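You operate a simulated robot arm through the tools that you are given. There is no shell and no other tool. Be economical: measure what you need, move in short steps, check, and stop when the job is done.

The job below is to be done with a simulated robot arm. You get a single attempt, and the scene is never put back.

Task
Take the white scuff block and put it on the oak table. Then take the red spare peg and leave it in the orange tray. Then fetch the dark wash bottle and stand it on the lower tray of the black trolley. Then fetch the green pump bottle and set it in the white open bin bag. Then open the outer vanity door, fetch the black top pink bottle and stand it on the cupboard under the basin and shut the door again. The order counts. Set down upright: dark wash bottle, black top pink bottle.

Only the result counts: the job must be done as asked and must still hold three seconds after the hand-in. Knocking over, shifting, dropping, spilling or breaking anything else fails it.

Robot
A 6-joint arm with a fingered hand on a trunk, on a base that drives. Base frame: it is fixed to the floor where the robot stands at the start and does not move with it; the origin is under the middle of the robot, x ahead of it, y to its left, z up. Readings come in cm, degrees, newtons and seconds.
With the tool pointing down near the work surface it reaches from about 10 to 38 cm from the robot's upright axis, wherever it stands. Its first joint turns from -115.0 to 115.0 degrees. Places, roughly: black top pink bottle [275, 200, 100]; cupboard under the basin [-100, 340, 10]; dark wash bottle [275, 50, 75]; green pump bottle [275, 200, 100]; lower tray of the black trolley [230, -30, 40]; oak table [290, 40, 80]; open bin bag (19x19x24 cm) [300, 190, 100]; orange tray (24x24x4 cm) [-310, -120, 20]; outer vanity door [-80, 360, 50]; red spare peg (3x3x8 cm) [100, 80, 90]; white scuff block (10x6x4 cm) [50, 10, 90]. Payload 4 kg.
Tool frame: the origin (TCP) lies between the finger pads and is the grasp point; the fingertips stand 2.6 cm ahead of it; z points along the fingers, y is the line along which they close. Largest opening 16.4 cm; the body of the gripper starts 7.3 cm behind the TCP. The gripper is a hand of 5 fingers: y runs from the thumb to the fingers, the wrist lies at [0, 0, -23.9] in the tool frame.
Orientation is told as [roll, pitch, yaw] about the base's x, y, z axes, in that order, counted from this pose: with the fingers straight down and closing along the base's y, the tool's x points along the base's -x, its y along +y and its z along -z.

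Tools
- The arm moves only by the tool move_arm. Its argument "plan" is a list of rows, each a list of 6 numbers: the shift along the tool's x, y, z in cm, then the turn, a rotation vector about the tool's x, y, z in degrees. In form: [[x, y, z, rx, ry, rz], ...]. A call has 1 to 12 rows; each row is the pose to reach, as a shift and turn from the pose commanded when the call began, along the tool's axes at that moment. A row lasts 0.2 s, in which the tool goes at most 5 cm and 8.6 degrees; a call with a longer step from one row to the next is refused whole. A pose out of reach is approached as far as the arm can. The call stops where the force on the tool passes 40 N (or 10 N more than at its start, if that is more) or the arm is blocked; 0.2 s more then pass. In this call time passes only in rows, and 0.2 s behind the last. The reply holds the time, the measured pose of the TCP, the force on the tool along the base axes, the opening and the grip force, in the units named above and with some noise, with the torque about the TCP (base axes, N m) and any sound that the robot's microphone picked up, and new pictures: "pictures" is both (left out), scene, wrist or none.
- Cameras (640 x 400 px; columns grow to the right, rows downward): "scene" is now at [1.6, 19.94, 169.69]; the picture's right is [0.19, -0.98, 0.00], its down [-0.76, -0.14, -0.64] and it looks along [0.63, 0.12, -0.77] (base axes); focal length 266 px, centre (320, 200). "wrist" rides on the gripper at [5, -7, -9.3] in the tool frame; the picture's right is [0.81, 0.59, 0.00], its down [-0.43, 0.60, -0.68] and it looks along [-0.40, 0.55, 0.74] (tool axes); focal length 270 px, centre (320, 200). There is no depth. A picture from a camera that has moved, and an enlarged one, comes with that camera's place and axes in the base frame and with its lens.
- move_column(by): slides the trunk up (or, below 0, down) by that many cm; the arm and the scene camera ride with it, the base frame stays. It gives what a move gives, with no picture.
- roll_base(legs): drives the robot by 1 to 6 legs, each [ahead, left, turn to the left] in cm, cm and degrees, along the robot's own axes; the way and the turn of a leg run together, so that a leg with both is an arc; at most 150 cm and 180 degrees a leg. The arm and the cameras ride along, it lands a little off, and it stops where it bumps. It gives what a move gives, and a new picture of the scene camera.
- curl_fingers(finger1, finger2, finger3, finger4, thumb_bend): sets how far each is bent, from 0 (flat) to 1 (curled in); at 0.3 the hand is open as for a grip, at 0.7 the pads meet at the TCP. One left out holds its place. A second passes; each finger stops where it meets its share of the squeeze, and holds until it gets a number again. It is the only way to open and close the hand. It gives what a move gives, with no picture; readings hold the bend of each and the force on the fingers (four entries, about 0 where the hand has none), thumb and palm.
- pan_tilt(pan, tilt): turns the head with the scene camera to pan (to the left, within 155 degrees either way) and tilt (down, from -29 to 69), counted from straight ahead of the robot. It gives what a move gives, and a new picture of the scene camera.
- close_up(camera, box): a new picture of the part [left, top, right, bottom] of that camera's present view, enlarged. It takes no simulated time.
- finish_job(): hands the job in; it is judged then, once.

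Work in short steps. Places have to be worked out from the pictures, the camera data and where the tool is seen: move nearer, look again, correct. Check each grasp and each placing, and mend what went wrong. You have 186 turns and 260 pictures in all, those below and enlarged ones among them. Open the gripper and draw the arm clear of the work before you hand the job in, unless the task says otherwise.

The tools are called as a command line: name --pt "numbers of a row" for each row, then --argument value for the rest, lists and objects as JSON in quotes. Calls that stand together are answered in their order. move_arm: Moves the arm, as the interface text tells. Its arguments: {"type":"object","properties":{"plan":{"type":"array","items":{"type":"array","items":{"type":"number"}}},"pictures":{"type":"string","enum":["both","scene","wrist","none"]}},"required":["plan"]} The other tools are called the same way: move_column (by) slides the trunk up or down; curl_fingers (finger1, finger2, finger3, finger4, thumb_bend) moves the fingers one by one; roll_base (legs) drives the base; pan_tilt (pan, tilt) turns the head that bears the scene camera; close_up (camera, box) takes an enlarged picture of a part of a camera's view; finish_job () hands the job in.

At the start:

```text
time_s: 0.0
ee_pos: [33.25, 33.05, 114.63]
tool_rot: [0.1, 0.1, 0.0]
force: [-0.8, 0.4, -0.1]
torque: [-0.03, -0.02, 0.02]
finger_gap: 16.39
gripper_force: 0.0
shape: jaw
bend: [0.3, 0.3, 0.3, 0.3, 0.3]
finger forces: [0.1, 0.0, 0.0, 0.1, 0.0, 0.0]
trunk travel left (down, up): [-75.0, 24.0]
robot x, y, heading: [-0.05, 0.14, 0.3]
head pan, tilt: [10.8, 50.4]
```

scene: 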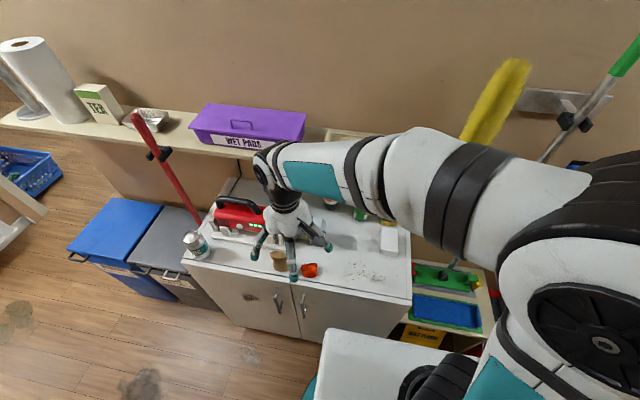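
wrist: 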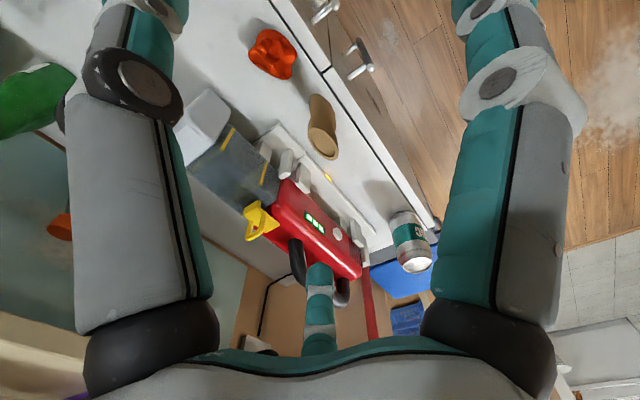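

The cabinet is in front of me, with the white block likely right of the arm. I'll enlarge the scene to find it.

close_up --camera "scene" --box '[170, 120, 490, 320]'

pan_tilt --pan -30 --tilt 40

pan_tilt --pan 60 --tilt 35

```text
2.00 times, centred on (330, 220) of scene
camera zoom: at [1.6, 19.94, 169.69], right [0.19, -0.98, 0.0], down [-0.76, -0.14, -0.64], along [0.63, 0.12, -0.77], focal length 531 px, centre (300, 160)
```

zoom: 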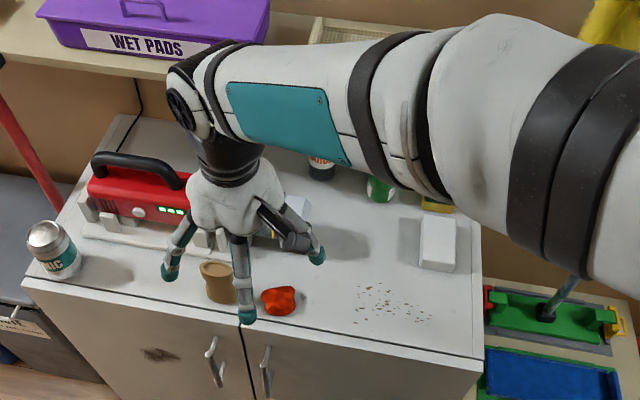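

```text
time_s: 1.1
ee_pos: [33.22, 33.16, 114.6]
tool_rot: [0.0, 0.0, 0.0]
force: [-0.4, -0.4, -0.6]
torque: [-0.05, 0.01, -0.01]
finger_gap: 16.38
gripper_force: 0.0
shape: jaw
bend: [0.3, 0.3, 0.3, 0.3, 0.3]
finger forces: [0.0, 0.0, 0.1, 0.0, 0.1, 0.0]
trunk travel left (down, up): [-75.0, 24.0]
robot x, y, heading: [-0.13, -0.11, -0.1]
head pan, tilt: [-30.0, 40.0]
camera scene: at [1.43, 14.26, 171.15], right [-0.5, -0.87, 0.0], down [-0.56, 0.32, -0.77], along [0.66, -0.38, -0.64], focal length 266 px, centre (320, 200)
```

scene: 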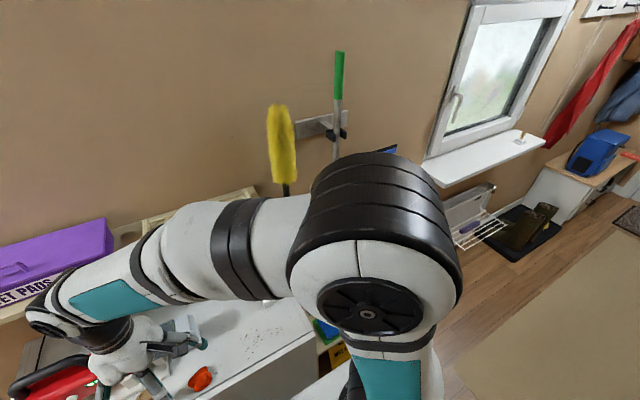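

```text
time_s: 2.7
ee_pos: [33.25, 33.28, 114.61]
tool_rot: [0.0, 0.1, 0.0]
force: [-0.2, 0.1, -0.1]
torque: [0.01, 0.02, 0.03]
finger_gap: 16.39
gripper_force: 0.0
shape: jaw
bend: [0.3, 0.3, 0.3, 0.3, 0.3]
finger forces: [0.0, 0.0, 0.0, 0.0, 0.1, 0.0]
trunk travel left (down, up): [-75.0, 24.0]
robot x, y, heading: [-0.19, 0.14, -0.3]
head pan, tilt: [60.0, 35.0]
camera scene: at [-1.53, 26.13, 171.91], right [0.87, -0.5, 0.0], down [-0.29, -0.5, -0.82], along [0.41, 0.71, -0.57], focal length 266 px, centre (320, 200)
```

scene: 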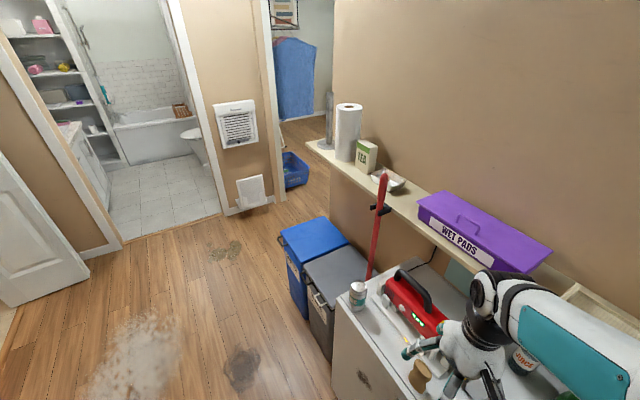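

I'll survey the rest of the room by panning the head both ways.

pan_tilt --pan 105 --tilt 25

pan_tilt --pan 150 --tilt 25

pan_tilt --pan -150 --tilt 25

pan_tilt --pan -90 --tilt 25

pan_tilt --pan 65 --tilt 10

```text
time_s: 3.8
ee_pos: [33.2, 33.17, 114.61]
tool_rot: [0.0, 0.1, 0.0]
force: [-0.6, 0.9, 0.0]
torque: [0.01, 0.01, -0.04]
finger_gap: 16.41
gripper_force: 0.1
shape: jaw
bend: [0.3, 0.3, 0.3, 0.3, 0.3]
finger forces: [0.0, 0.0, 0.0, 0.0, 0.0, 0.0]
trunk travel left (down, up): [-75.0, 24.0]
robot x, y, heading: [-0.16, -0.34, 0.1]
head pan, tilt: [105.0, 25.0]
camera scene: at [-8.31, 27.41, 173.48], right [0.97, 0.26, 0.0], down [0.11, -0.41, -0.91], along [-0.23, 0.88, -0.42], focal length 266 px, centre (320, 200)
```

scene: 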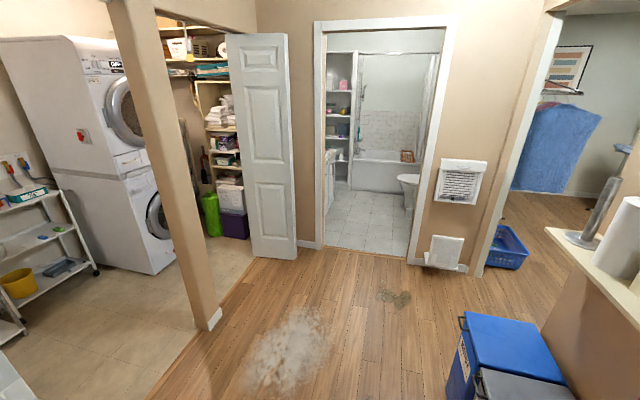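

```text
time_s: 5.0
ee_pos: [33.2, 33.15, 114.64]
tool_rot: [0.0, 0.0, 0.1]
force: [1.0, 0.2, 0.0]
torque: [0.0, 0.0, 0.02]
finger_gap: 16.4
gripper_force: 0.0
shape: jaw
bend: [0.3, 0.3, 0.3, 0.3, 0.3]
finger forces: [0.0, 0.2, 0.0, 0.0, 0.0, 0.1]
trunk travel left (down, up): [-75.0, 24.0]
robot x, y, heading: [0.17, 0.21, 0.2]
head pan, tilt: [150.0, 25.0]
camera scene: at [-13.91, 23.12, 173.49], right [0.5, 0.87, 0.0], down [0.37, -0.21, -0.91], along [-0.78, 0.45, -0.42], focal length 266 px, centre (320, 200)
```

scene: 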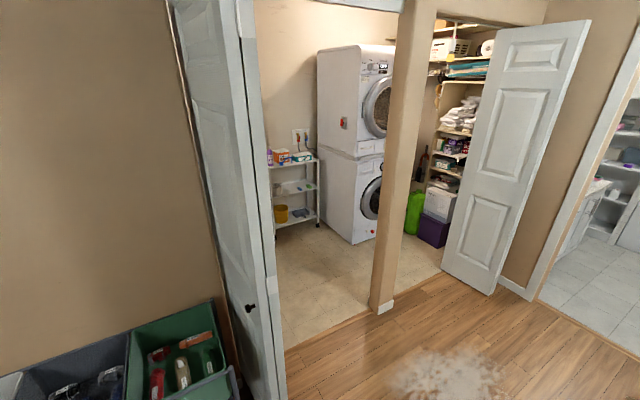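

```text
time_s: 9.1
ee_pos: [33.17, 33.15, 114.49]
tool_rot: [0.0, -0.1, 0.0]
force: [0.0, -0.2, 1.1]
torque: [-0.02, -0.01, 0.01]
finger_gap: 16.43
gripper_force: 0.1
shape: jaw
bend: [0.3, 0.3, 0.3, 0.3, 0.3]
finger forces: [0.1, 0.0, 0.1, 0.1, 0.0, 0.0]
trunk travel left (down, up): [-75.0, 24.0]
robot x, y, heading: [0.15, -0.09, -0.2]
head pan, tilt: [-150.0, 25.0]
camera scene: at [-13.91, 13.9, 173.49], right [-0.5, 0.87, 0.0], down [0.37, 0.21, -0.91], along [-0.78, -0.45, -0.42], focal length 266 px, centre (320, 200)
```

scene: 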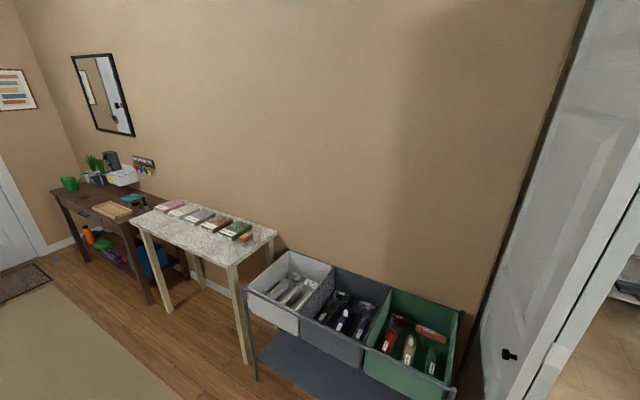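

```text
time_s: 10.3
ee_pos: [33.23, 33.07, 114.6]
tool_rot: [-0.1, 0.0, -0.1]
force: [0.6, 0.3, -0.6]
torque: [0.01, -0.01, 0.0]
finger_gap: 16.4
gripper_force: 0.0
shape: jaw
bend: [0.3, 0.3, 0.3, 0.3, 0.3]
finger forces: [0.0, 0.1, 0.1, 0.1, 0.1, 0.0]
trunk travel left (down, up): [-75.0, 24.0]
robot x, y, heading: [-0.01, 0.05, -0.1]
head pan, tilt: [-90.0, 25.0]
camera scene: at [-5.94, 9.29, 173.49], right [-1.0, 0.0, 0.0], down [0.0, 0.42, -0.91], along [0.0, -0.91, -0.42], focal length 266 px, centre (320, 200)
```

scene: 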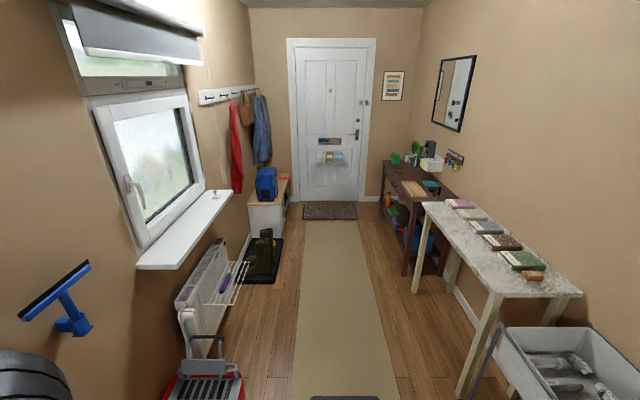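

```text
time_s: 12.8
ee_pos: [33.22, 33.01, 114.54]
tool_rot: [0.0, 0.1, -0.1]
force: [1.2, 0.3, 0.0]
torque: [0.02, 0.01, 0.0]
finger_gap: 16.39
gripper_force: 0.1
shape: jaw
bend: [0.3, 0.3, 0.3, 0.3, 0.3]
finger forces: [0.0, 0.0, 0.0, 0.0, 0.0, 0.0]
trunk travel left (down, up): [-75.0, 24.0]
robot x, y, heading: [0.1, 0.29, 0.2]
head pan, tilt: [65.0, 10.0]
camera scene: at [-2.0, 26.93, 175.92], right [0.91, -0.42, 0.0], down [-0.07, -0.16, -0.98], along [0.42, 0.89, -0.17], focal length 266 px, centre (320, 200)
```

scene: 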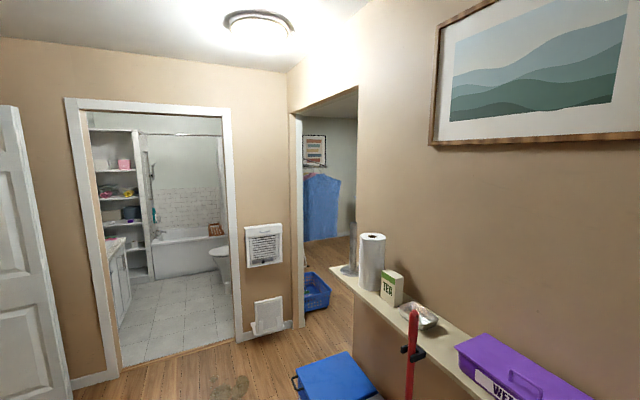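

The white block is at about [53, 6, 90]. I'll move the hand over towards it at the current height and see how far the arm reaches.

move_arm --pt "-1 -4.5 0 0 0 0" --pt "-2 -9 0 0 0 0" --pt "-3 -13.5 0 0 0 0" --pt "-6 -17 0 0 0 0" --pt "-9 -20.5 0 0 0 0" --pt "-12 -24 0 0 0 0" --pt "-15 -27 0 0 0 0" --pictures "wrist"

pan_tilt --pan 0 --tilt 50

```text
time_s: 14.3
ee_pos: [47.98, 6.1, 114.87]
tool_rot: [0.0, 0.2, 0.0]
force: [-0.4, -0.6, -0.7]
torque: [0.03, 0.04, -0.03]
finger_gap: 16.38
gripper_force: 0.1
shape: jaw
bend: [0.3, 0.3, 0.3, 0.31, 0.3]
finger forces: [0.0, 0.0, 0.0, 0.7, 0.0, 0.1]
trunk travel left (down, up): [-75.0, 24.0]
robot x, y, heading: [-0.03, -0.2, -0.2]
head pan, tilt: [65.0, 10.0]
camera wrist: at [42.93, -0.86, 124.06], right [-0.81, 0.59, 0.0], down [0.43, 0.6, 0.68], along [0.4, 0.55, -0.74], focal length 270 px, centre (320, 200)
```

wrist: 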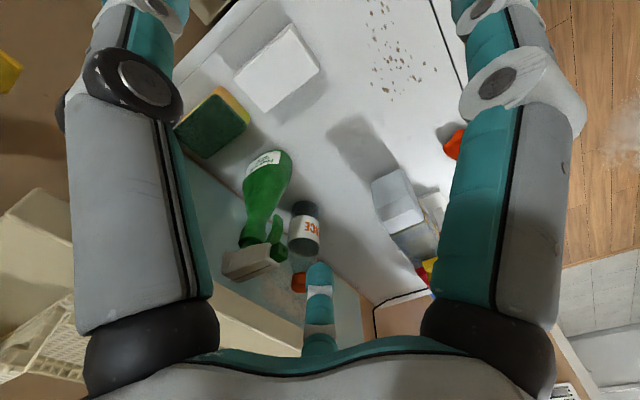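

```text
time_s: 15.7
ee_pos: [48.03, 6.27, 114.88]
tool_rot: [0.0, 0.0, 0.1]
force: [-0.1, -1.0, -0.4]
torque: [0.02, 0.01, -0.04]
finger_gap: 16.38
gripper_force: 0.0
shape: jaw
bend: [0.3, 0.3, 0.3, 0.31, 0.3]
finger forces: [0.0, 0.1, 0.0, 0.6, 0.0, 0.1]
trunk travel left (down, up): [-75.0, 24.0]
robot x, y, heading: [0.1, -0.07, 0.1]
head pan, tilt: [0.0, 50.0]
camera scene: at [1.76, 18.5, 169.74], right [0.0, -1.0, 0.0], down [-0.77, 0.0, -0.64], along [0.64, 0.0, -0.77], focal length 266 px, centre (320, 200)
```

scene: 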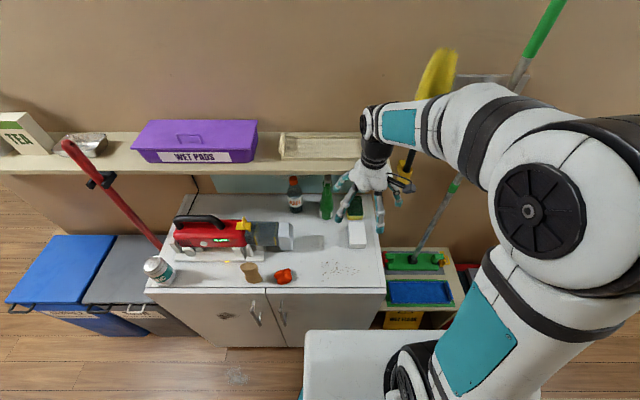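

The block measures about 10 along x and 6 along y, centred near (54, 5), top z≈88. I'll pre-close the fingers some to keep clear of the green bottle, move over it and come part-way down.

curl_fingers --finger1 0.45 --finger2 0.45 --finger3 0.45 --finger4 0.45 --thumb_bend 0.45

move_arm --pt "-4.5 -1 1 0 0 0" --pt "-5.5 -1.1 5 0 0 0" --pt "-5.5 -1.1 10 0 0 0" --pt "-5.5 -1.1 15 0 0 0" --pt "-5.5 -1.1 19 0 0 0"

```text
time_s: 16.7
ee_pos: [47.95, 6.17, 114.82]
tool_rot: [0.0, 0.1, 0.0]
force: [-0.6, -0.3, 0.1]
torque: [-0.02, 0.02, 0.01]
finger_gap: 5.51
gripper_force: 0.0
shape: fingers
bend: [0.45, 0.45, 0.45, 0.45, 0.45]
finger forces: [0.0, 0.0, 0.0, 0.0, 0.0, 0.0]
trunk travel left (down, up): [-75.0, 24.0]
robot x, y, heading: [0.13, -0.04, -0.1]
head pan, tilt: [0.0, 50.0]
```

```text
time_s: 17.2
ee_pos: [51.85, 5.14, 112.4]
tool_rot: [-0.1, 0.8, -0.1]
force: [-31.5, -0.1, 5.7]
torque: [-0.02, -1.71, -0.52]
finger_gap: 5.48
gripper_force: 16.0
shape: fingers
bend: [0.45, 0.45, 0.45, 0.66, 0.45]
finger forces: [0.0, 0.0, 0.0, 31.5, 0.1, 0.1]
trunk travel left (down, up): [-75.0, 24.0]
robot x, y, heading: [-0.35, -0.01, -0.1]
head pan, tilt: [0.0, 50.0]
stopped in row 2: the force on the tool passed its limit (the readings are from after the stop); the commanded pose is now the measured one
camera scene: at [0.97, 18.49, 169.75], right [0.0, -1.0, 0.0], down [-0.76, 0.0, -0.65], along [0.65, 0.0, -0.76], focal length 266 px, centre (320, 200)
camera wrist: at [46.8, -1.83, 121.7], right [-0.81, 0.59, 0.01], down [0.44, 0.6, 0.67], along [0.39, 0.55, -0.74], focal length 270 px, centre (320, 200)
```

scene: 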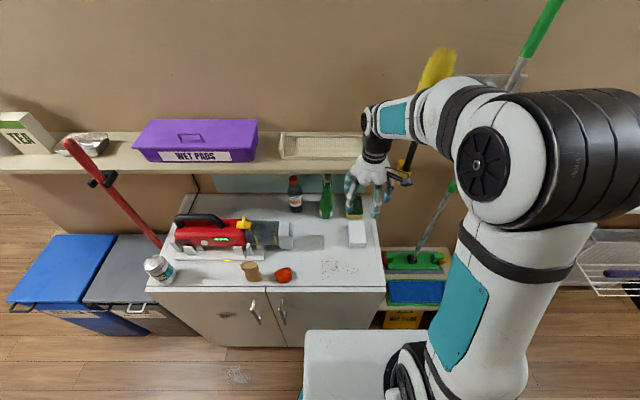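
wrist: 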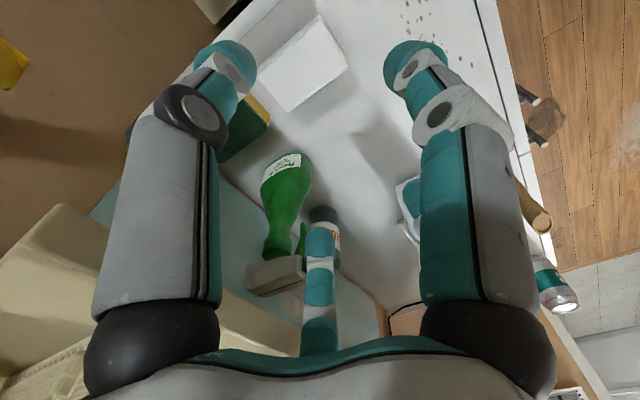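

Finger 4 touched the overhanging shelf. I'll back off, tilt the hand so the fingers point forward and down, and reach in underneath the shelf.

move_arm --pt "4 0 0 0 0 0" --pt "8 0 0 0 -5 0" --pt "10 0 0 0 -12 0" --pt "10 0 0 0 -20 0" --pt "10 0 0 0 -28 0" --pt "10 0 0 0 -35 0" --pictures "scene"

curl_fingers --finger1 0.36 --finger2 0.36 --finger3 0.36 --finger4 0.36 --thumb_bend 0.36

close_up --camera "scene" --box '[240, 100, 480, 250]'

```text
time_s: 18.6
ee_pos: [45.47, 5.85, 114.81]
tool_rot: [-0.1, -34.4, -0.1]
force: [0.2, 0.7, -0.1]
torque: [0.04, 0.0, -0.01]
finger_gap: 5.5
gripper_force: 0.0
shape: fingers
bend: [0.45, 0.45, 0.45, 0.45, 0.45]
finger forces: [0.0, 0.0, 0.0, 0.0, 0.1, 0.0]
out of reach, approached as far as the arm can: row 5, 6
trunk travel left (down, up): [-75.0, 24.0]
robot x, y, heading: [0.12, -0.31, -0.1]
head pan, tilt: [0.0, 50.0]
camera scene: at [1.71, 18.51, 169.74], right [0.0, -1.0, 0.0], down [-0.77, 0.0, -0.64], along [0.64, 0.0, -0.77], focal length 266 px, centre (320, 200)
```

scene: 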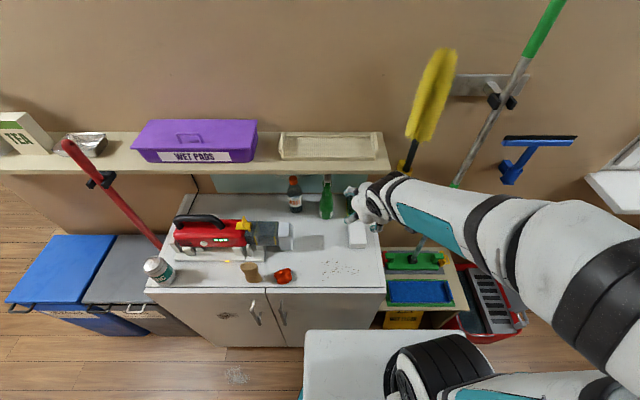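

```text
time_s: 19.6
ee_pos: [45.56, 5.91, 114.89]
tool_rot: [-0.1, -34.3, -0.1]
force: [-0.4, -0.6, 0.1]
torque: [0.0, 0.01, 0.01]
finger_gap: 7.65
gripper_force: 0.0
shape: fingers
bend: [0.36, 0.36, 0.36, 0.36, 0.36]
finger forces: [0.1, 0.0, 0.0, 0.1, 0.0, 0.1]
trunk travel left (down, up): [-75.0, 24.0]
robot x, y, heading: [0.03, -0.16, -0.1]
head pan, tilt: [0.0, 50.0]
```

```text
2.67 times, centred on (360, 175) of scene
camera zoom: at [1.69, 18.5, 169.74], right [0.0, -1.0, 0.0], down [-0.77, 0.0, -0.64], along [0.64, 0.0, -0.77], focal length 708 px, centre (213, 267)
```

zoom: 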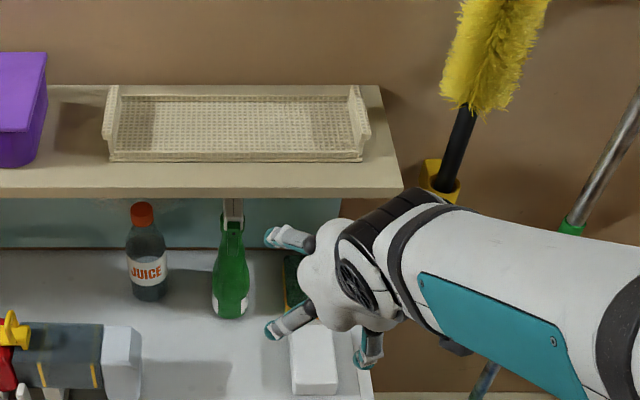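

The hand is tilted and now below-and-in-front of the shelf. I'll lower it with the trunk.

move_column --by -20

move_arm --pt "0 0 0 0 0 0"

```text
time_s: 21.8
ee_pos: [45.56, 5.95, 94.99]
tool_rot: [-0.1, -34.3, 0.0]
force: [0.2, -0.4, -0.1]
torque: [0.02, -0.03, 0.0]
finger_gap: 7.67
gripper_force: 0.1
shape: fingers
bend: [0.36, 0.36, 0.36, 0.36, 0.36]
finger forces: [0.1, 0.0, 0.0, 0.0, 0.0, 0.1]
trunk travel left (down, up): [-55.0, 44.0]
robot x, y, heading: [0.08, 0.23, 0.1]
head pan, tilt: [0.0, 50.0]
```

```text
time_s: 22.2
ee_pos: [45.42, 6.0, 94.88]
tool_rot: [-0.1, -34.3, 0.0]
force: [0.2, -0.7, 0.2]
torque: [0.0, 0.02, 0.04]
finger_gap: 7.63
gripper_force: 0.1
shape: fingers
bend: [0.36, 0.36, 0.36, 0.36, 0.36]
finger forces: [0.0, 0.0, 0.0, 0.1, 0.0, 0.0]
trunk travel left (down, up): [-55.0, 44.0]
robot x, y, heading: [-0.21, -0.19, 0.0]
head pan, tilt: [0.0, 50.0]
camera scene: at [1.69, 18.5, 149.74], right [0.0, -1.0, 0.0], down [-0.77, 0.0, -0.64], along [0.64, 0.0, -0.77], focal length 266 px, centre (320, 200)
camera wrist: at [36.03, -1.08, 99.69], right [-0.67, 0.59, -0.46], down [-0.02, 0.6, 0.8], along [0.74, 0.55, -0.38], focal length 270 px, centre (320, 200)
```

scene: 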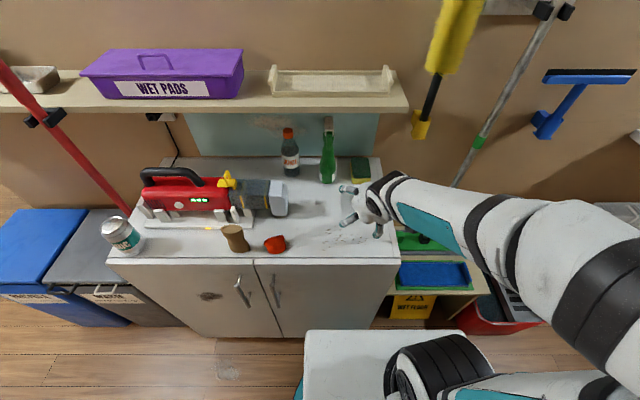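
wrist: 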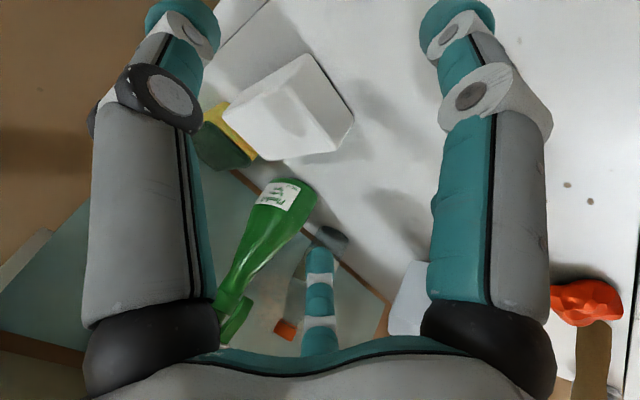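

The shelf edge is at about x=55, z=116, so less tilt is enough. I'll reduce it to 15° so that all the fingers sit level on the block.

move_arm --pt "0 0 0 0 7 0" --pt "0 0 0 0 14 0" --pt "0 0 0 0 19.5 0" --pictures "wrist"

```text
time_s: 23.0
ee_pos: [45.49, 5.93, 94.85]
tool_rot: [-0.1, -14.7, 0.0]
force: [-0.3, -0.2, 0.4]
torque: [-0.04, 0.0, -0.01]
finger_gap: 7.65
gripper_force: 0.0
shape: fingers
bend: [0.36, 0.36, 0.36, 0.36, 0.36]
finger forces: [0.0, 0.0, 0.1, 0.1, 0.0, 0.0]
trunk travel left (down, up): [-55.0, 44.0]
robot x, y, heading: [0.3, -0.12, 0.2]
head pan, tilt: [0.0, 50.0]
camera wrist: at [38.17, -1.09, 102.54], right [-0.78, 0.59, -0.21], down [0.25, 0.6, 0.76], along [0.57, 0.55, -0.61], focal length 270 px, centre (320, 200)
```

wrist: 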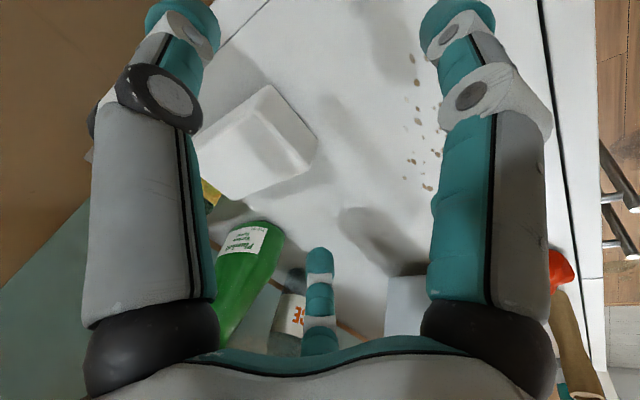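

The block spans x≈49 on, y≈2–7.3. I'll slide over it, then descend.

curl_fingers --finger1 0.33 --finger2 0.33 --finger3 0.33 --finger4 0.33 --thumb_bend 0.33

move_arm --pt "-3 -1.1 0.8 0 0 0" --pt "-5.8 -1.1 1.5 0 0 0" --pt "-5 -1.1 4.5 0 0 0" --pt "-4.1 -1.1 8.0 0 0 0"

```text
time_s: 24.0
ee_pos: [45.49, 6.02, 94.87]
tool_rot: [-0.1, -14.8, -0.1]
force: [-0.1, 0.2, -0.9]
torque: [-0.01, 0.0, -0.01]
finger_gap: 8.35
gripper_force: 0.1
shape: fingers
bend: [0.33, 0.33, 0.33, 0.33, 0.33]
finger forces: [0.0, 0.0, 0.0, 0.1, 0.0, 0.0]
trunk travel left (down, up): [-55.0, 44.0]
robot x, y, heading: [-0.25, -0.21, -0.1]
head pan, tilt: [0.0, 50.0]
```

```text
time_s: 24.9
ee_pos: [52.32, 4.94, 90.75]
tool_rot: [0.0, -16.1, -0.1]
force: [-0.6, 1.4, 15.1]
torque: [-0.29, 1.41, -0.17]
finger_gap: 8.97
gripper_force: 7.8
shape: fingers
bend: [0.3, 0.33, 0.33, 0.33, 0.33]
finger forces: [16.1, 0.1, 0.1, 0.1, 0.0, 0.0]
trunk travel left (down, up): [-55.0, 44.0]
robot x, y, heading: [-0.31, -0.23, 0.2]
head pan, tilt: [0.0, 50.0]
stopped in row 4: the force on the tool passed its limit (the readings are from after the stop); the commanded pose is now the measured one
camera scene: at [1.63, 18.51, 149.77], right [0.0, -1.0, 0.0], down [-0.77, 0.0, -0.64], along [0.64, 0.0, -0.77], focal length 266 px, centre (320, 200)
camera wrist: at [44.78, -2.12, 98.36], right [-0.78, 0.59, -0.22], down [0.23, 0.59, 0.77], along [0.59, 0.55, -0.6], focal length 270 px, centre (320, 200)
```

scene: 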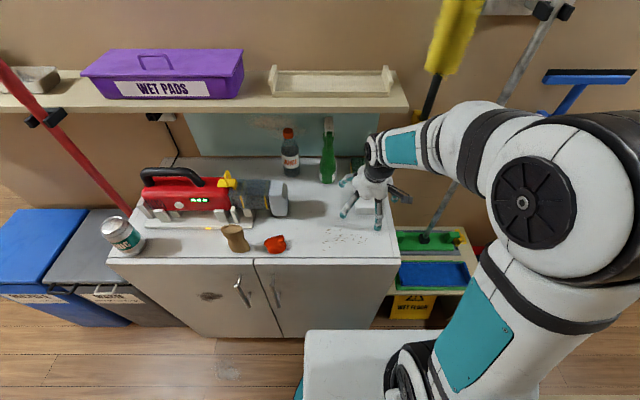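
wrist: 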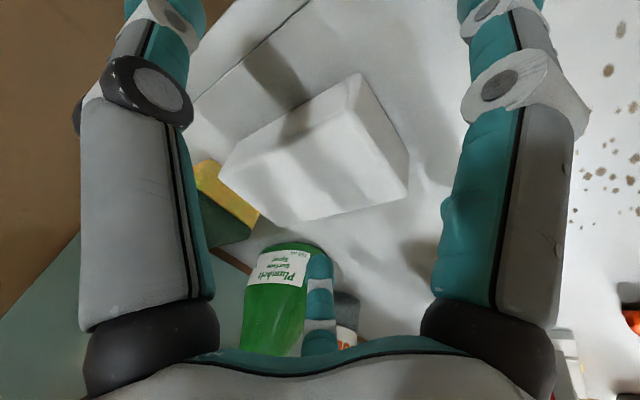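

The force shows finger 1 (pointing back towards me, tip about 9 cm from the TCP) touched the table: the hand is a five-digit star. I'll lift a bit, flatten finger 1 out of the way, and grip with the thumb and the others.

move_arm --pt "0 0 -2.5 0 0 0" --pictures "none"

curl_fingers --finger1 0.0

close_up --camera "scene" --box '[280, 130, 440, 230]'

close_up --camera "wrist" --box '[0, 0, 640, 400]'

```text
time_s: 25.3
ee_pos: [51.56, 4.95, 93.16]
tool_rot: [0.0, -15.9, 0.0]
force: [0.4, 0.4, 0.3]
torque: [0.04, 0.0, 0.02]
finger_gap: 8.42
gripper_force: 0.0
shape: fingers
bend: [0.33, 0.33, 0.33, 0.33, 0.33]
finger forces: [0.0, 0.0, 0.0, 0.0, 0.0, 0.0]
trunk travel left (down, up): [-55.0, 44.0]
robot x, y, heading: [-0.36, -0.12, 0.0]
head pan, tilt: [0.0, 50.0]
```

```text
time_s: 26.3
ee_pos: [51.63, 4.65, 93.19]
tool_rot: [-0.1, -15.9, 0.0]
force: [0.7, 0.5, 0.1]
torque: [-0.02, 0.0, 0.0]
finger_gap: 10.78
gripper_force: 0.1
shape: fingers
bend: [0.01, 0.33, 0.33, 0.33, 0.33]
finger forces: [0.0, 0.0, 0.0, 0.0, 0.0, 0.0]
trunk travel left (down, up): [-55.0, 44.0]
robot x, y, heading: [0.03, 0.07, -0.2]
head pan, tilt: [0.0, 50.0]
```

```text
4.00 times, centred on (360, 180) of scene
camera zoom: at [1.71, 18.5, 149.74], right [0.0, -1.0, 0.0], down [-0.77, 0.0, -0.64], along [0.64, 0.0, -0.77], focal length 1063 px, centre (160, 280)
```

zoom: 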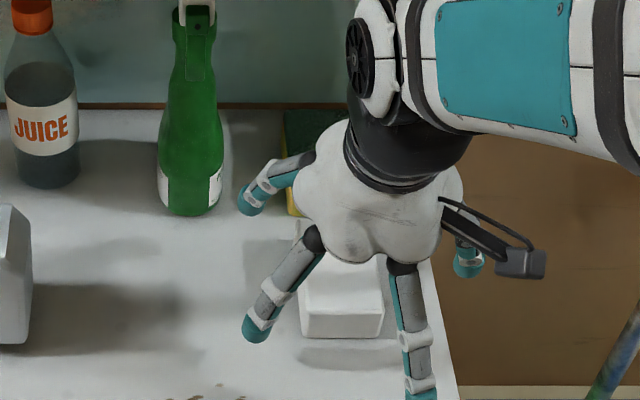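

```text
1.00 times, centred on (320, 200) of wrist
camera zoom: at [44.13, -2.19, 100.66], right [-0.78, 0.59, -0.22], down [0.23, 0.59, 0.77], along [0.58, 0.55, -0.6], focal length 270 px, centre (320, 200)
```

zoom: 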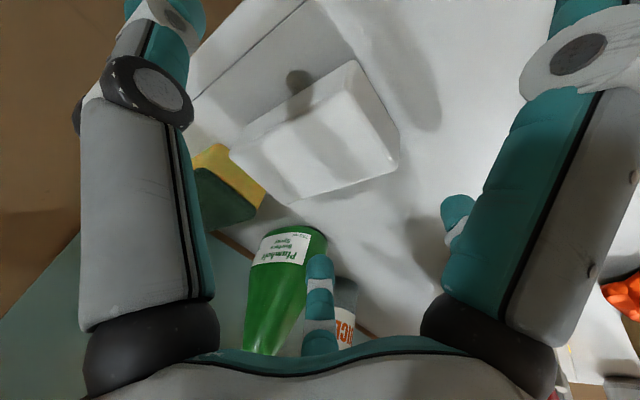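

Now only the thumb and fingers 2–4 straddle the block. I'll go down along the tool axis.

move_arm --pt "0 0 3.5 0 0 0" --pt "0 0 5 0 0 0" --pt "0 0 6.4 0 0 0"

```text
time_s: 26.8
ee_pos: [53.06, 4.75, 90.01]
tool_rot: [0.1, -16.8, -0.2]
force: [-2.0, -1.9, 12.3]
torque: [0.73, 0.73, 0.27]
finger_gap: 10.81
gripper_force: 5.6
shape: fingers
bend: [0.0, 0.3, 0.33, 0.33, 0.33]
finger forces: [0.2, 12.0, 0.0, 0.0, 0.0, 0.0]
trunk travel left (down, up): [-55.0, 44.0]
robot x, y, heading: [0.02, 0.21, -0.2]
head pan, tilt: [0.0, 50.0]
stopped in row 2: the force on the tool passed its limit (the readings are from after the stop); the commanded pose is now the measured one
camera scene: at [1.63, 18.5, 149.76], right [0.0, -1.0, 0.0], down [-0.77, 0.0, -0.64], along [0.64, 0.0, -0.77], focal length 266 px, centre (320, 200)
camera wrist: at [45.48, -2.2, 97.45], right [-0.77, 0.59, -0.23], down [0.22, 0.59, 0.77], along [0.59, 0.55, -0.59], focal length 270 px, centre (320, 200)
```

scene: 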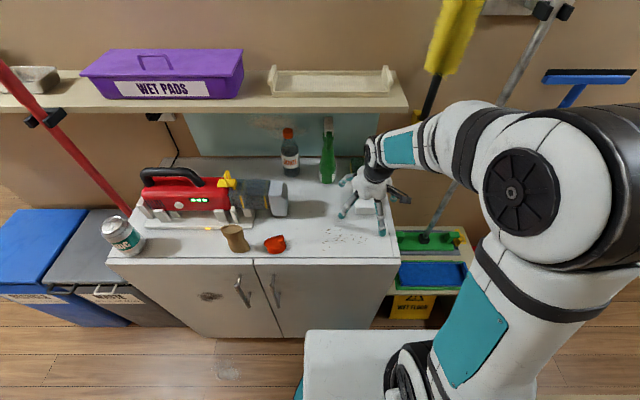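
wrist: 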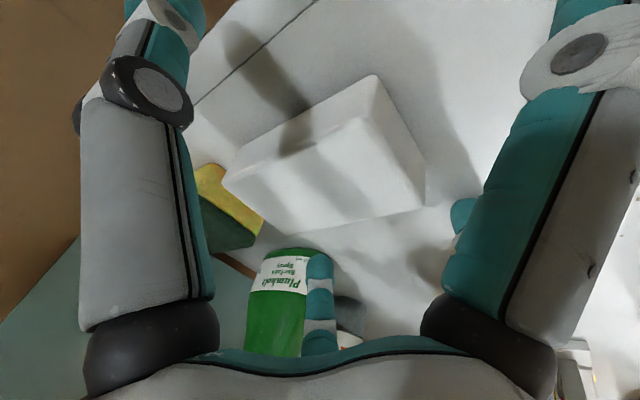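

Finger 2's tip found the table at z≈85.6, so the block's top is near 89.5. I'll lift slightly, pre-curl the side digits to about 5.5 cm radius and lessen the tilt so the tips come in lower and more even.

move_arm --pt "0 0 -2.5 0 4 0" --pictures "none"

curl_fingers --finger2 0.44 --finger3 0.44 --finger4 0.38 --thumb_bend 0.44

close_up --camera "wrist" --box '[120, 0, 520, 250]'

```text
time_s: 27.2
ee_pos: [52.22, 5.0, 92.17]
tool_rot: [0.1, -12.5, -0.1]
force: [0.1, 0.4, 0.0]
torque: [0.0, -0.02, 0.01]
finger_gap: 10.81
gripper_force: 0.1
shape: fingers
bend: [0.0, 0.33, 0.33, 0.33, 0.33]
finger forces: [0.0, 0.0, 0.1, 0.1, 0.0, 0.1]
trunk travel left (down, up): [-55.0, 44.0]
robot x, y, heading: [0.12, -0.28, 0.1]
head pan, tilt: [0.0, 50.0]
```

```text
time_s: 28.2
ee_pos: [52.33, 4.9, 92.17]
tool_rot: [0.1, -12.7, -0.2]
force: [-0.3, -0.2, -0.2]
torque: [0.03, 0.0, 0.01]
finger_gap: 10.24
gripper_force: 0.0
shape: fingers
bend: [0.0, 0.44, 0.44, 0.38, 0.44]
finger forces: [0.0, 0.0, 0.1, 0.1, 0.1, 0.1]
trunk travel left (down, up): [-55.0, 44.0]
robot x, y, heading: [-0.12, 0.15, 0.1]
head pan, tilt: [0.0, 50.0]
```

```text
1.60 times, centred on (320, 125) of wrist
camera zoom: at [45.23, -2.12, 100.11], right [-0.79, 0.59, -0.18], down [0.28, 0.59, 0.76], along [0.55, 0.55, -0.63], focal length 432 px, centre (320, 320)
```

zoom: 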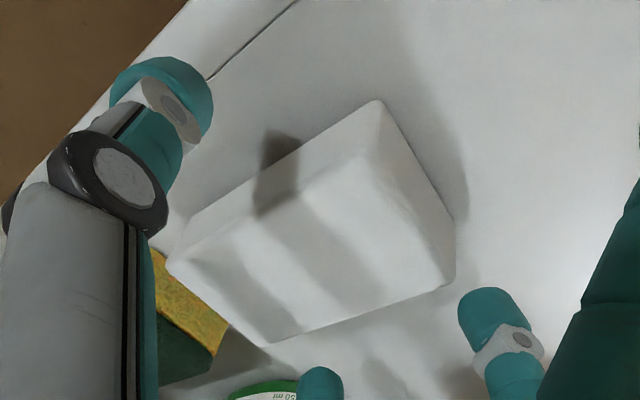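

The block is centred at about (53.6, 4.9) with the digits clear around it. I'll go down to z≈88.9.

move_arm --pt "-0.2 0 2 0 0 0" --pt "-0.3 0 3.2 0 0 0"

```text
time_s: 28.8
ee_pos: [53.58, 4.88, 90.31]
tool_rot: [0.3, -13.5, -0.3]
force: [-3.7, -2.1, 25.1]
torque: [1.21, 1.19, 0.33]
finger_gap: 10.25
gripper_force: 13.0
shape: fingers
bend: [0.0, 0.42, 0.44, 0.38, 0.44]
finger forces: [0.0, 25.6, 0.0, 0.0, 0.1, 0.1]
trunk travel left (down, up): [-55.0, 44.0]
robot x, y, heading: [0.17, -0.11, -0.1]
head pan, tilt: [0.0, 50.0]
stopped in row 2: the force on the tool passed its limit (the readings are from after the stop); the commanded pose is now the measured one
camera scene: at [1.57, 18.45, 149.79], right [0.0, -1.0, 0.0], down [-0.77, 0.0, -0.64], along [0.64, 0.0, -0.77], focal length 266 px, centre (320, 200)
camera wrist: at [46.41, -2.16, 98.04], right [-0.78, 0.59, -0.19], down [0.26, 0.59, 0.76], along [0.56, 0.55, -0.62], focal length 270 px, centre (320, 200)
```

scene: 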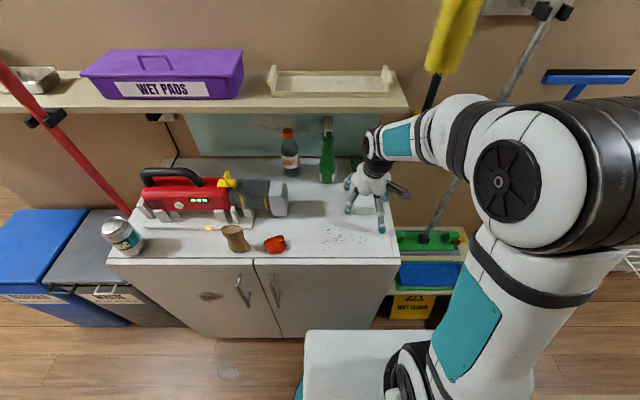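
wrist: 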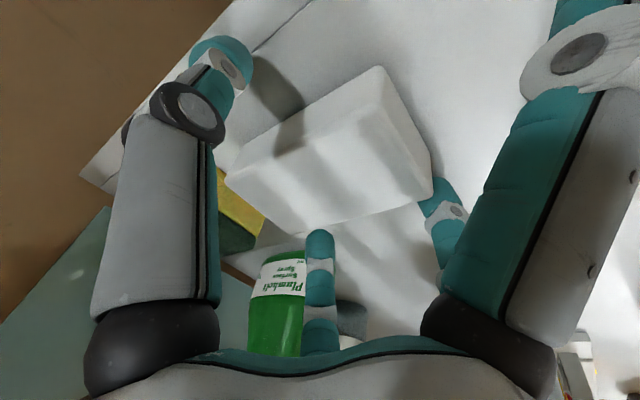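

Finger 2 rests on the table already, so the tips reach deeper than assumed, well below the block's top. I'll ease up slightly and close the digits.

move_arm --pt "0 0 -0.5 0 0 0" --pictures "none"

curl_fingers --finger2 0.6 --finger3 0.6 --finger4 0.55 --thumb_bend 0.6

close_up --camera "wrist" --box '[120, 0, 520, 250]'

```text
time_s: 29.2
ee_pos: [53.33, 4.91, 90.33]
tool_rot: [0.2, -13.1, -0.2]
force: [0.4, -1.2, 0.4]
torque: [0.0, 0.0, 0.0]
finger_gap: 10.22
gripper_force: 0.2
shape: fingers
bend: [0.0, 0.44, 0.44, 0.38, 0.44]
finger forces: [0.0, 0.0, 0.1, 0.1, 0.0, 0.1]
trunk travel left (down, up): [-55.0, 44.0]
robot x, y, heading: [-0.19, 0.06, 0.0]
head pan, tilt: [0.0, 50.0]
```

```text
time_s: 30.2
ee_pos: [53.46, 4.91, 90.41]
tool_rot: [0.2, -13.2, -0.2]
force: [0.5, 0.5, 0.0]
torque: [0.01, 0.02, -0.02]
finger_gap: 9.97
gripper_force: 9.9
shape: fingers
bend: [0.0, 0.56, 0.56, 0.51, 0.56]
finger forces: [0.1, 3.5, 4.6, 4.6, 7.1, 0.1]
trunk travel left (down, up): [-55.0, 44.0]
robot x, y, heading: [0.19, 0.02, -0.1]
head pan, tilt: [0.0, 50.0]
```

```text
1.60 times, centred on (320, 125) of wrist
camera zoom: at [46.27, -2.14, 98.27], right [-0.79, 0.59, -0.18], down [0.27, 0.59, 0.76], along [0.56, 0.55, -0.62], focal length 432 px, centre (320, 320)
```

zoom: 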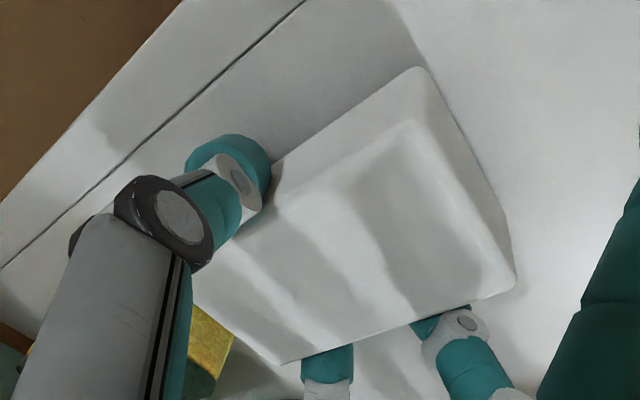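

The block is gripped by thumb and fingers 2–4. I'll bring finger 1 in on the near end too, then lift a bit and check.

curl_fingers --finger1 0.6 --finger2 0.7 --finger3 0.7 --finger4 0.6 --thumb_bend 0.7

move_arm --pt "0 0 -1.5 0 0 0" --pt "0 0 -3 0 0 0" --pictures "wrist"

```text
time_s: 31.2
ee_pos: [53.33, 4.96, 90.64]
tool_rot: [0.3, -13.3, -0.1]
force: [-4.4, -0.8, 22.7]
torque: [-0.58, 1.99, -0.05]
finger_gap: 6.69
gripper_force: 33.8
shape: fingers
bend: [0.33, 0.56, 0.57, 0.52, 0.58]
finger forces: [22.1, 8.8, 10.5, 8.1, 18.2, 0.0]
trunk travel left (down, up): [-55.0, 44.0]
robot x, y, heading: [0.04, -0.24, -0.0]
head pan, tilt: [0.0, 50.0]
```

```text
time_s: 31.8
ee_pos: [52.83, 4.82, 93.29]
tool_rot: [0.1, -13.2, -0.2]
force: [-0.3, -0.1, -0.6]
torque: [0.0, -0.03, 0.03]
finger_gap: 5.04
gripper_force: 23.1
shape: fingers
bend: [0.4, 0.56, 0.57, 0.52, 0.58]
finger forces: [0.8, 8.9, 10.4, 8.2, 18.1, 0.0]
trunk travel left (down, up): [-55.0, 44.0]
robot x, y, heading: [-0.04, 0.02, 0.0]
head pan, tilt: [0.0, 50.0]
camera wrist: at [45.58, -2.17, 101.09], right [-0.79, 0.59, -0.18], down [0.27, 0.59, 0.76], along [0.56, 0.55, -0.62], focal length 270 px, centre (320, 200)
```

wrist: 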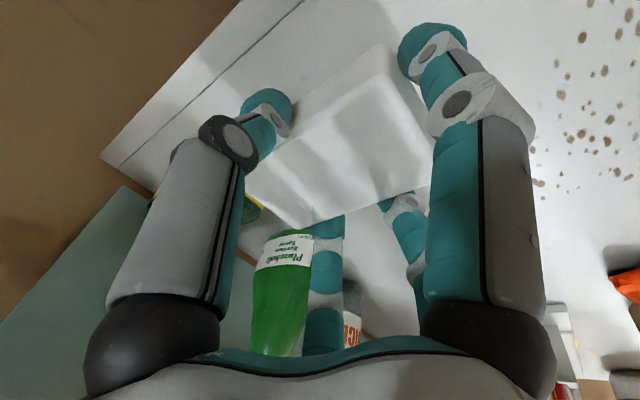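

The block is held securely. I'll pull it back out from under the shelf and up.

move_arm --pt "5 0 0 0 0 0" --pt "10 0 0 0 0 0" --pt "14 0 -3 0 0 0" --pt "15 0 -8 0 0 0" --pt "15 0 -13 0 0 0" --pictures "none"

pan_tilt --pan 75 --tilt 30

```text
refused: row 4 steps farther than a row can; nothing moved
```

```text
time_s: 33.3
ee_pos: [52.74, 4.77, 93.26]
tool_rot: [0.1, -13.2, -0.2]
force: [-0.9, 0.5, -0.6]
torque: [0.01, -0.04, 0.02]
finger_gap: 5.09
gripper_force: 23.4
shape: fingers
bend: [0.4, 0.56, 0.57, 0.52, 0.58]
finger forces: [0.7, 8.8, 10.5, 8.2, 18.2, 0.0]
trunk travel left (down, up): [-55.0, 44.0]
robot x, y, heading: [0.03, 0.34, -0.2]
head pan, tilt: [75.0, 30.0]
camera scene: at [-3.6, 27.23, 152.69], right [0.97, -0.26, 0.0], down [-0.13, -0.48, -0.87], along [0.23, 0.84, -0.5], focal length 266 px, centre (320, 200)
```

scene: 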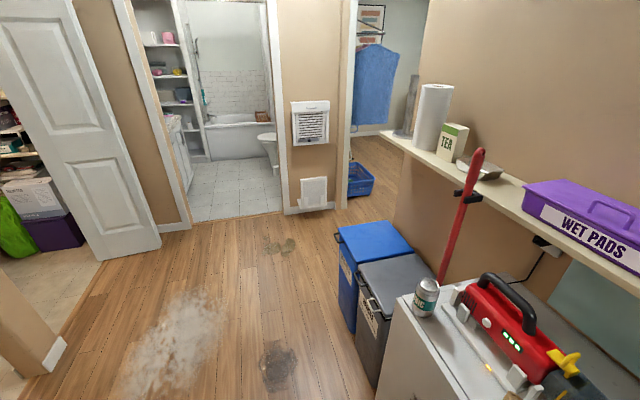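

I'll retract with smaller row steps.

move_arm --pt "4.5 0 0 0 0 0" --pt "9 0 0 0 0 0" --pt "13 0 -2.5 0 0 0" --pt "14 0 -7 0 0 0" --pt "15 0 -11.5 0 0 0" --pt "17 0 -15 0 0 0" --pictures "none"

pan_tilt --pan 0 --tilt 65

```text
time_s: 34.7
ee_pos: [41.85, 6.85, 100.14]
tool_rot: [0.3, -13.1, -0.2]
force: [-0.2, 1.9, 0.7]
torque: [-0.02, -0.03, -0.04]
finger_gap: 5.09
gripper_force: 23.7
shape: fingers
bend: [0.4, 0.56, 0.57, 0.52, 0.58]
finger forces: [0.8, 8.8, 10.3, 8.2, 18.2, 0.0]
out of reach, approached as far as the arm can: row 4, 5, 6
trunk travel left (down, up): [-55.0, 44.0]
robot x, y, heading: [0.15, 0.05, -0.1]
head pan, tilt: [75.0, 30.0]
```

```text
time_s: 36.2
ee_pos: [41.79, 6.71, 100.07]
tool_rot: [0.2, -13.1, -0.3]
force: [-0.7, 0.1, 0.1]
torque: [0.0, -0.01, 0.03]
finger_gap: 5.03
gripper_force: 23.0
shape: fingers
bend: [0.4, 0.56, 0.57, 0.52, 0.58]
finger forces: [0.7, 8.8, 10.4, 8.2, 18.3, 0.0]
trunk travel left (down, up): [-55.0, 44.0]
robot x, y, heading: [-0.26, -0.17, -0.1]
head pan, tilt: [0.0, 65.0]
camera scene: at [0.11, 18.5, 147.93], right [0.0, -1.0, 0.0], down [-0.91, 0.0, -0.42], along [0.42, 0.0, -0.91], focal length 266 px, centre (320, 200)
```

scene: 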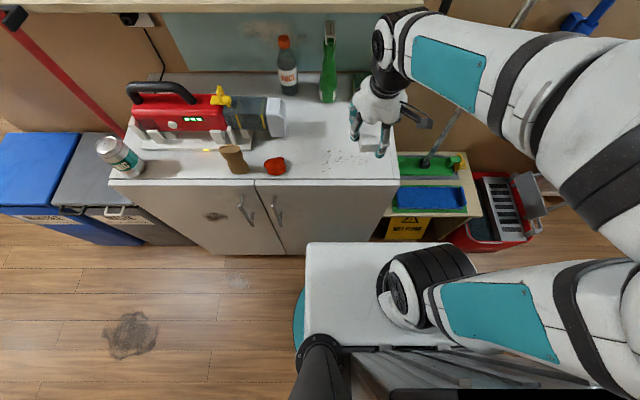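

The block is held clear. I'll back off from the cabinet, turn left and drive along the corridor toward the opening, then look.

roll_base --legs '[[-25, 0, 0], [0, 0, 90], [150, 0, 0], [40, 0, 0]]'

pan_tilt --pan -80 --tilt 25

```text
time_s: 51.0
ee_pos: [-32.57, 231.03, 100.01]
tool_rot: [0.2, -13.1, 89.6]
force: [0.2, 1.2, 0.5]
torque: [-0.04, -0.01, -0.01]
finger_gap: 5.04
gripper_force: 23.5
shape: fingers
bend: [0.4, 0.56, 0.57, 0.52, 0.58]
finger forces: [0.5, 8.9, 10.3, 8.1, 18.1, 0.0]
trunk travel left (down, up): [-55.0, 44.0]
robot x, y, heading: [-26.16, 189.02, 90.0]
head pan, tilt: [0.0, 65.0]
camera scene: at [-44.39, 189.21, 147.93], right [1.0, 0.0, 0.0], down [0.0, -0.91, -0.42], along [0.0, 0.42, -0.91], focal length 266 px, centre (320, 200)
```

scene: 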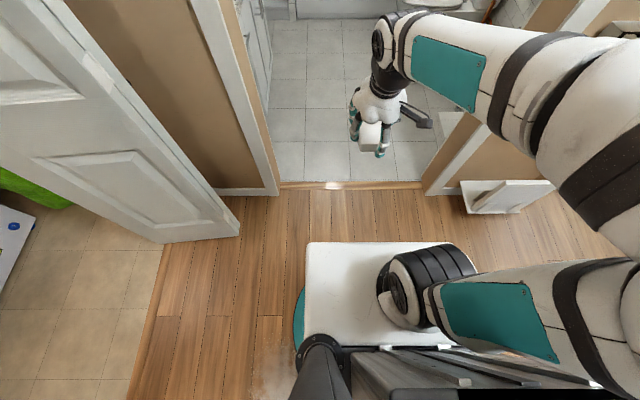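

```text
time_s: 52.5
ee_pos: [-32.5, 230.93, 100.12]
tool_rot: [0.3, -13.1, 89.5]
force: [-0.6, 0.0, -0.1]
torque: [0.0, 0.01, 0.03]
finger_gap: 5.08
gripper_force: 23.2
shape: fingers
bend: [0.4, 0.56, 0.57, 0.52, 0.58]
finger forces: [0.6, 9.0, 10.3, 8.1, 18.1, 0.1]
trunk travel left (down, up): [-55.0, 44.0]
robot x, y, heading: [-25.81, 189.1, 89.6]
head pan, tilt: [-80.0, 25.0]
camera scene: at [-35.34, 184.66, 153.49], right [0.17, -0.99, 0.0], down [-0.42, -0.07, -0.91], along [0.89, 0.15, -0.42], focal length 266 px, centre (320, 200)
```

scene: 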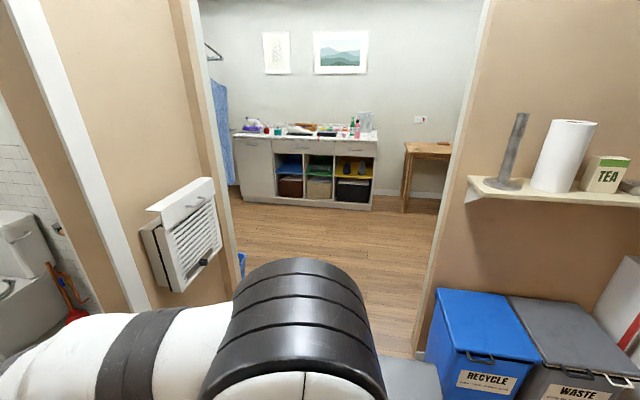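

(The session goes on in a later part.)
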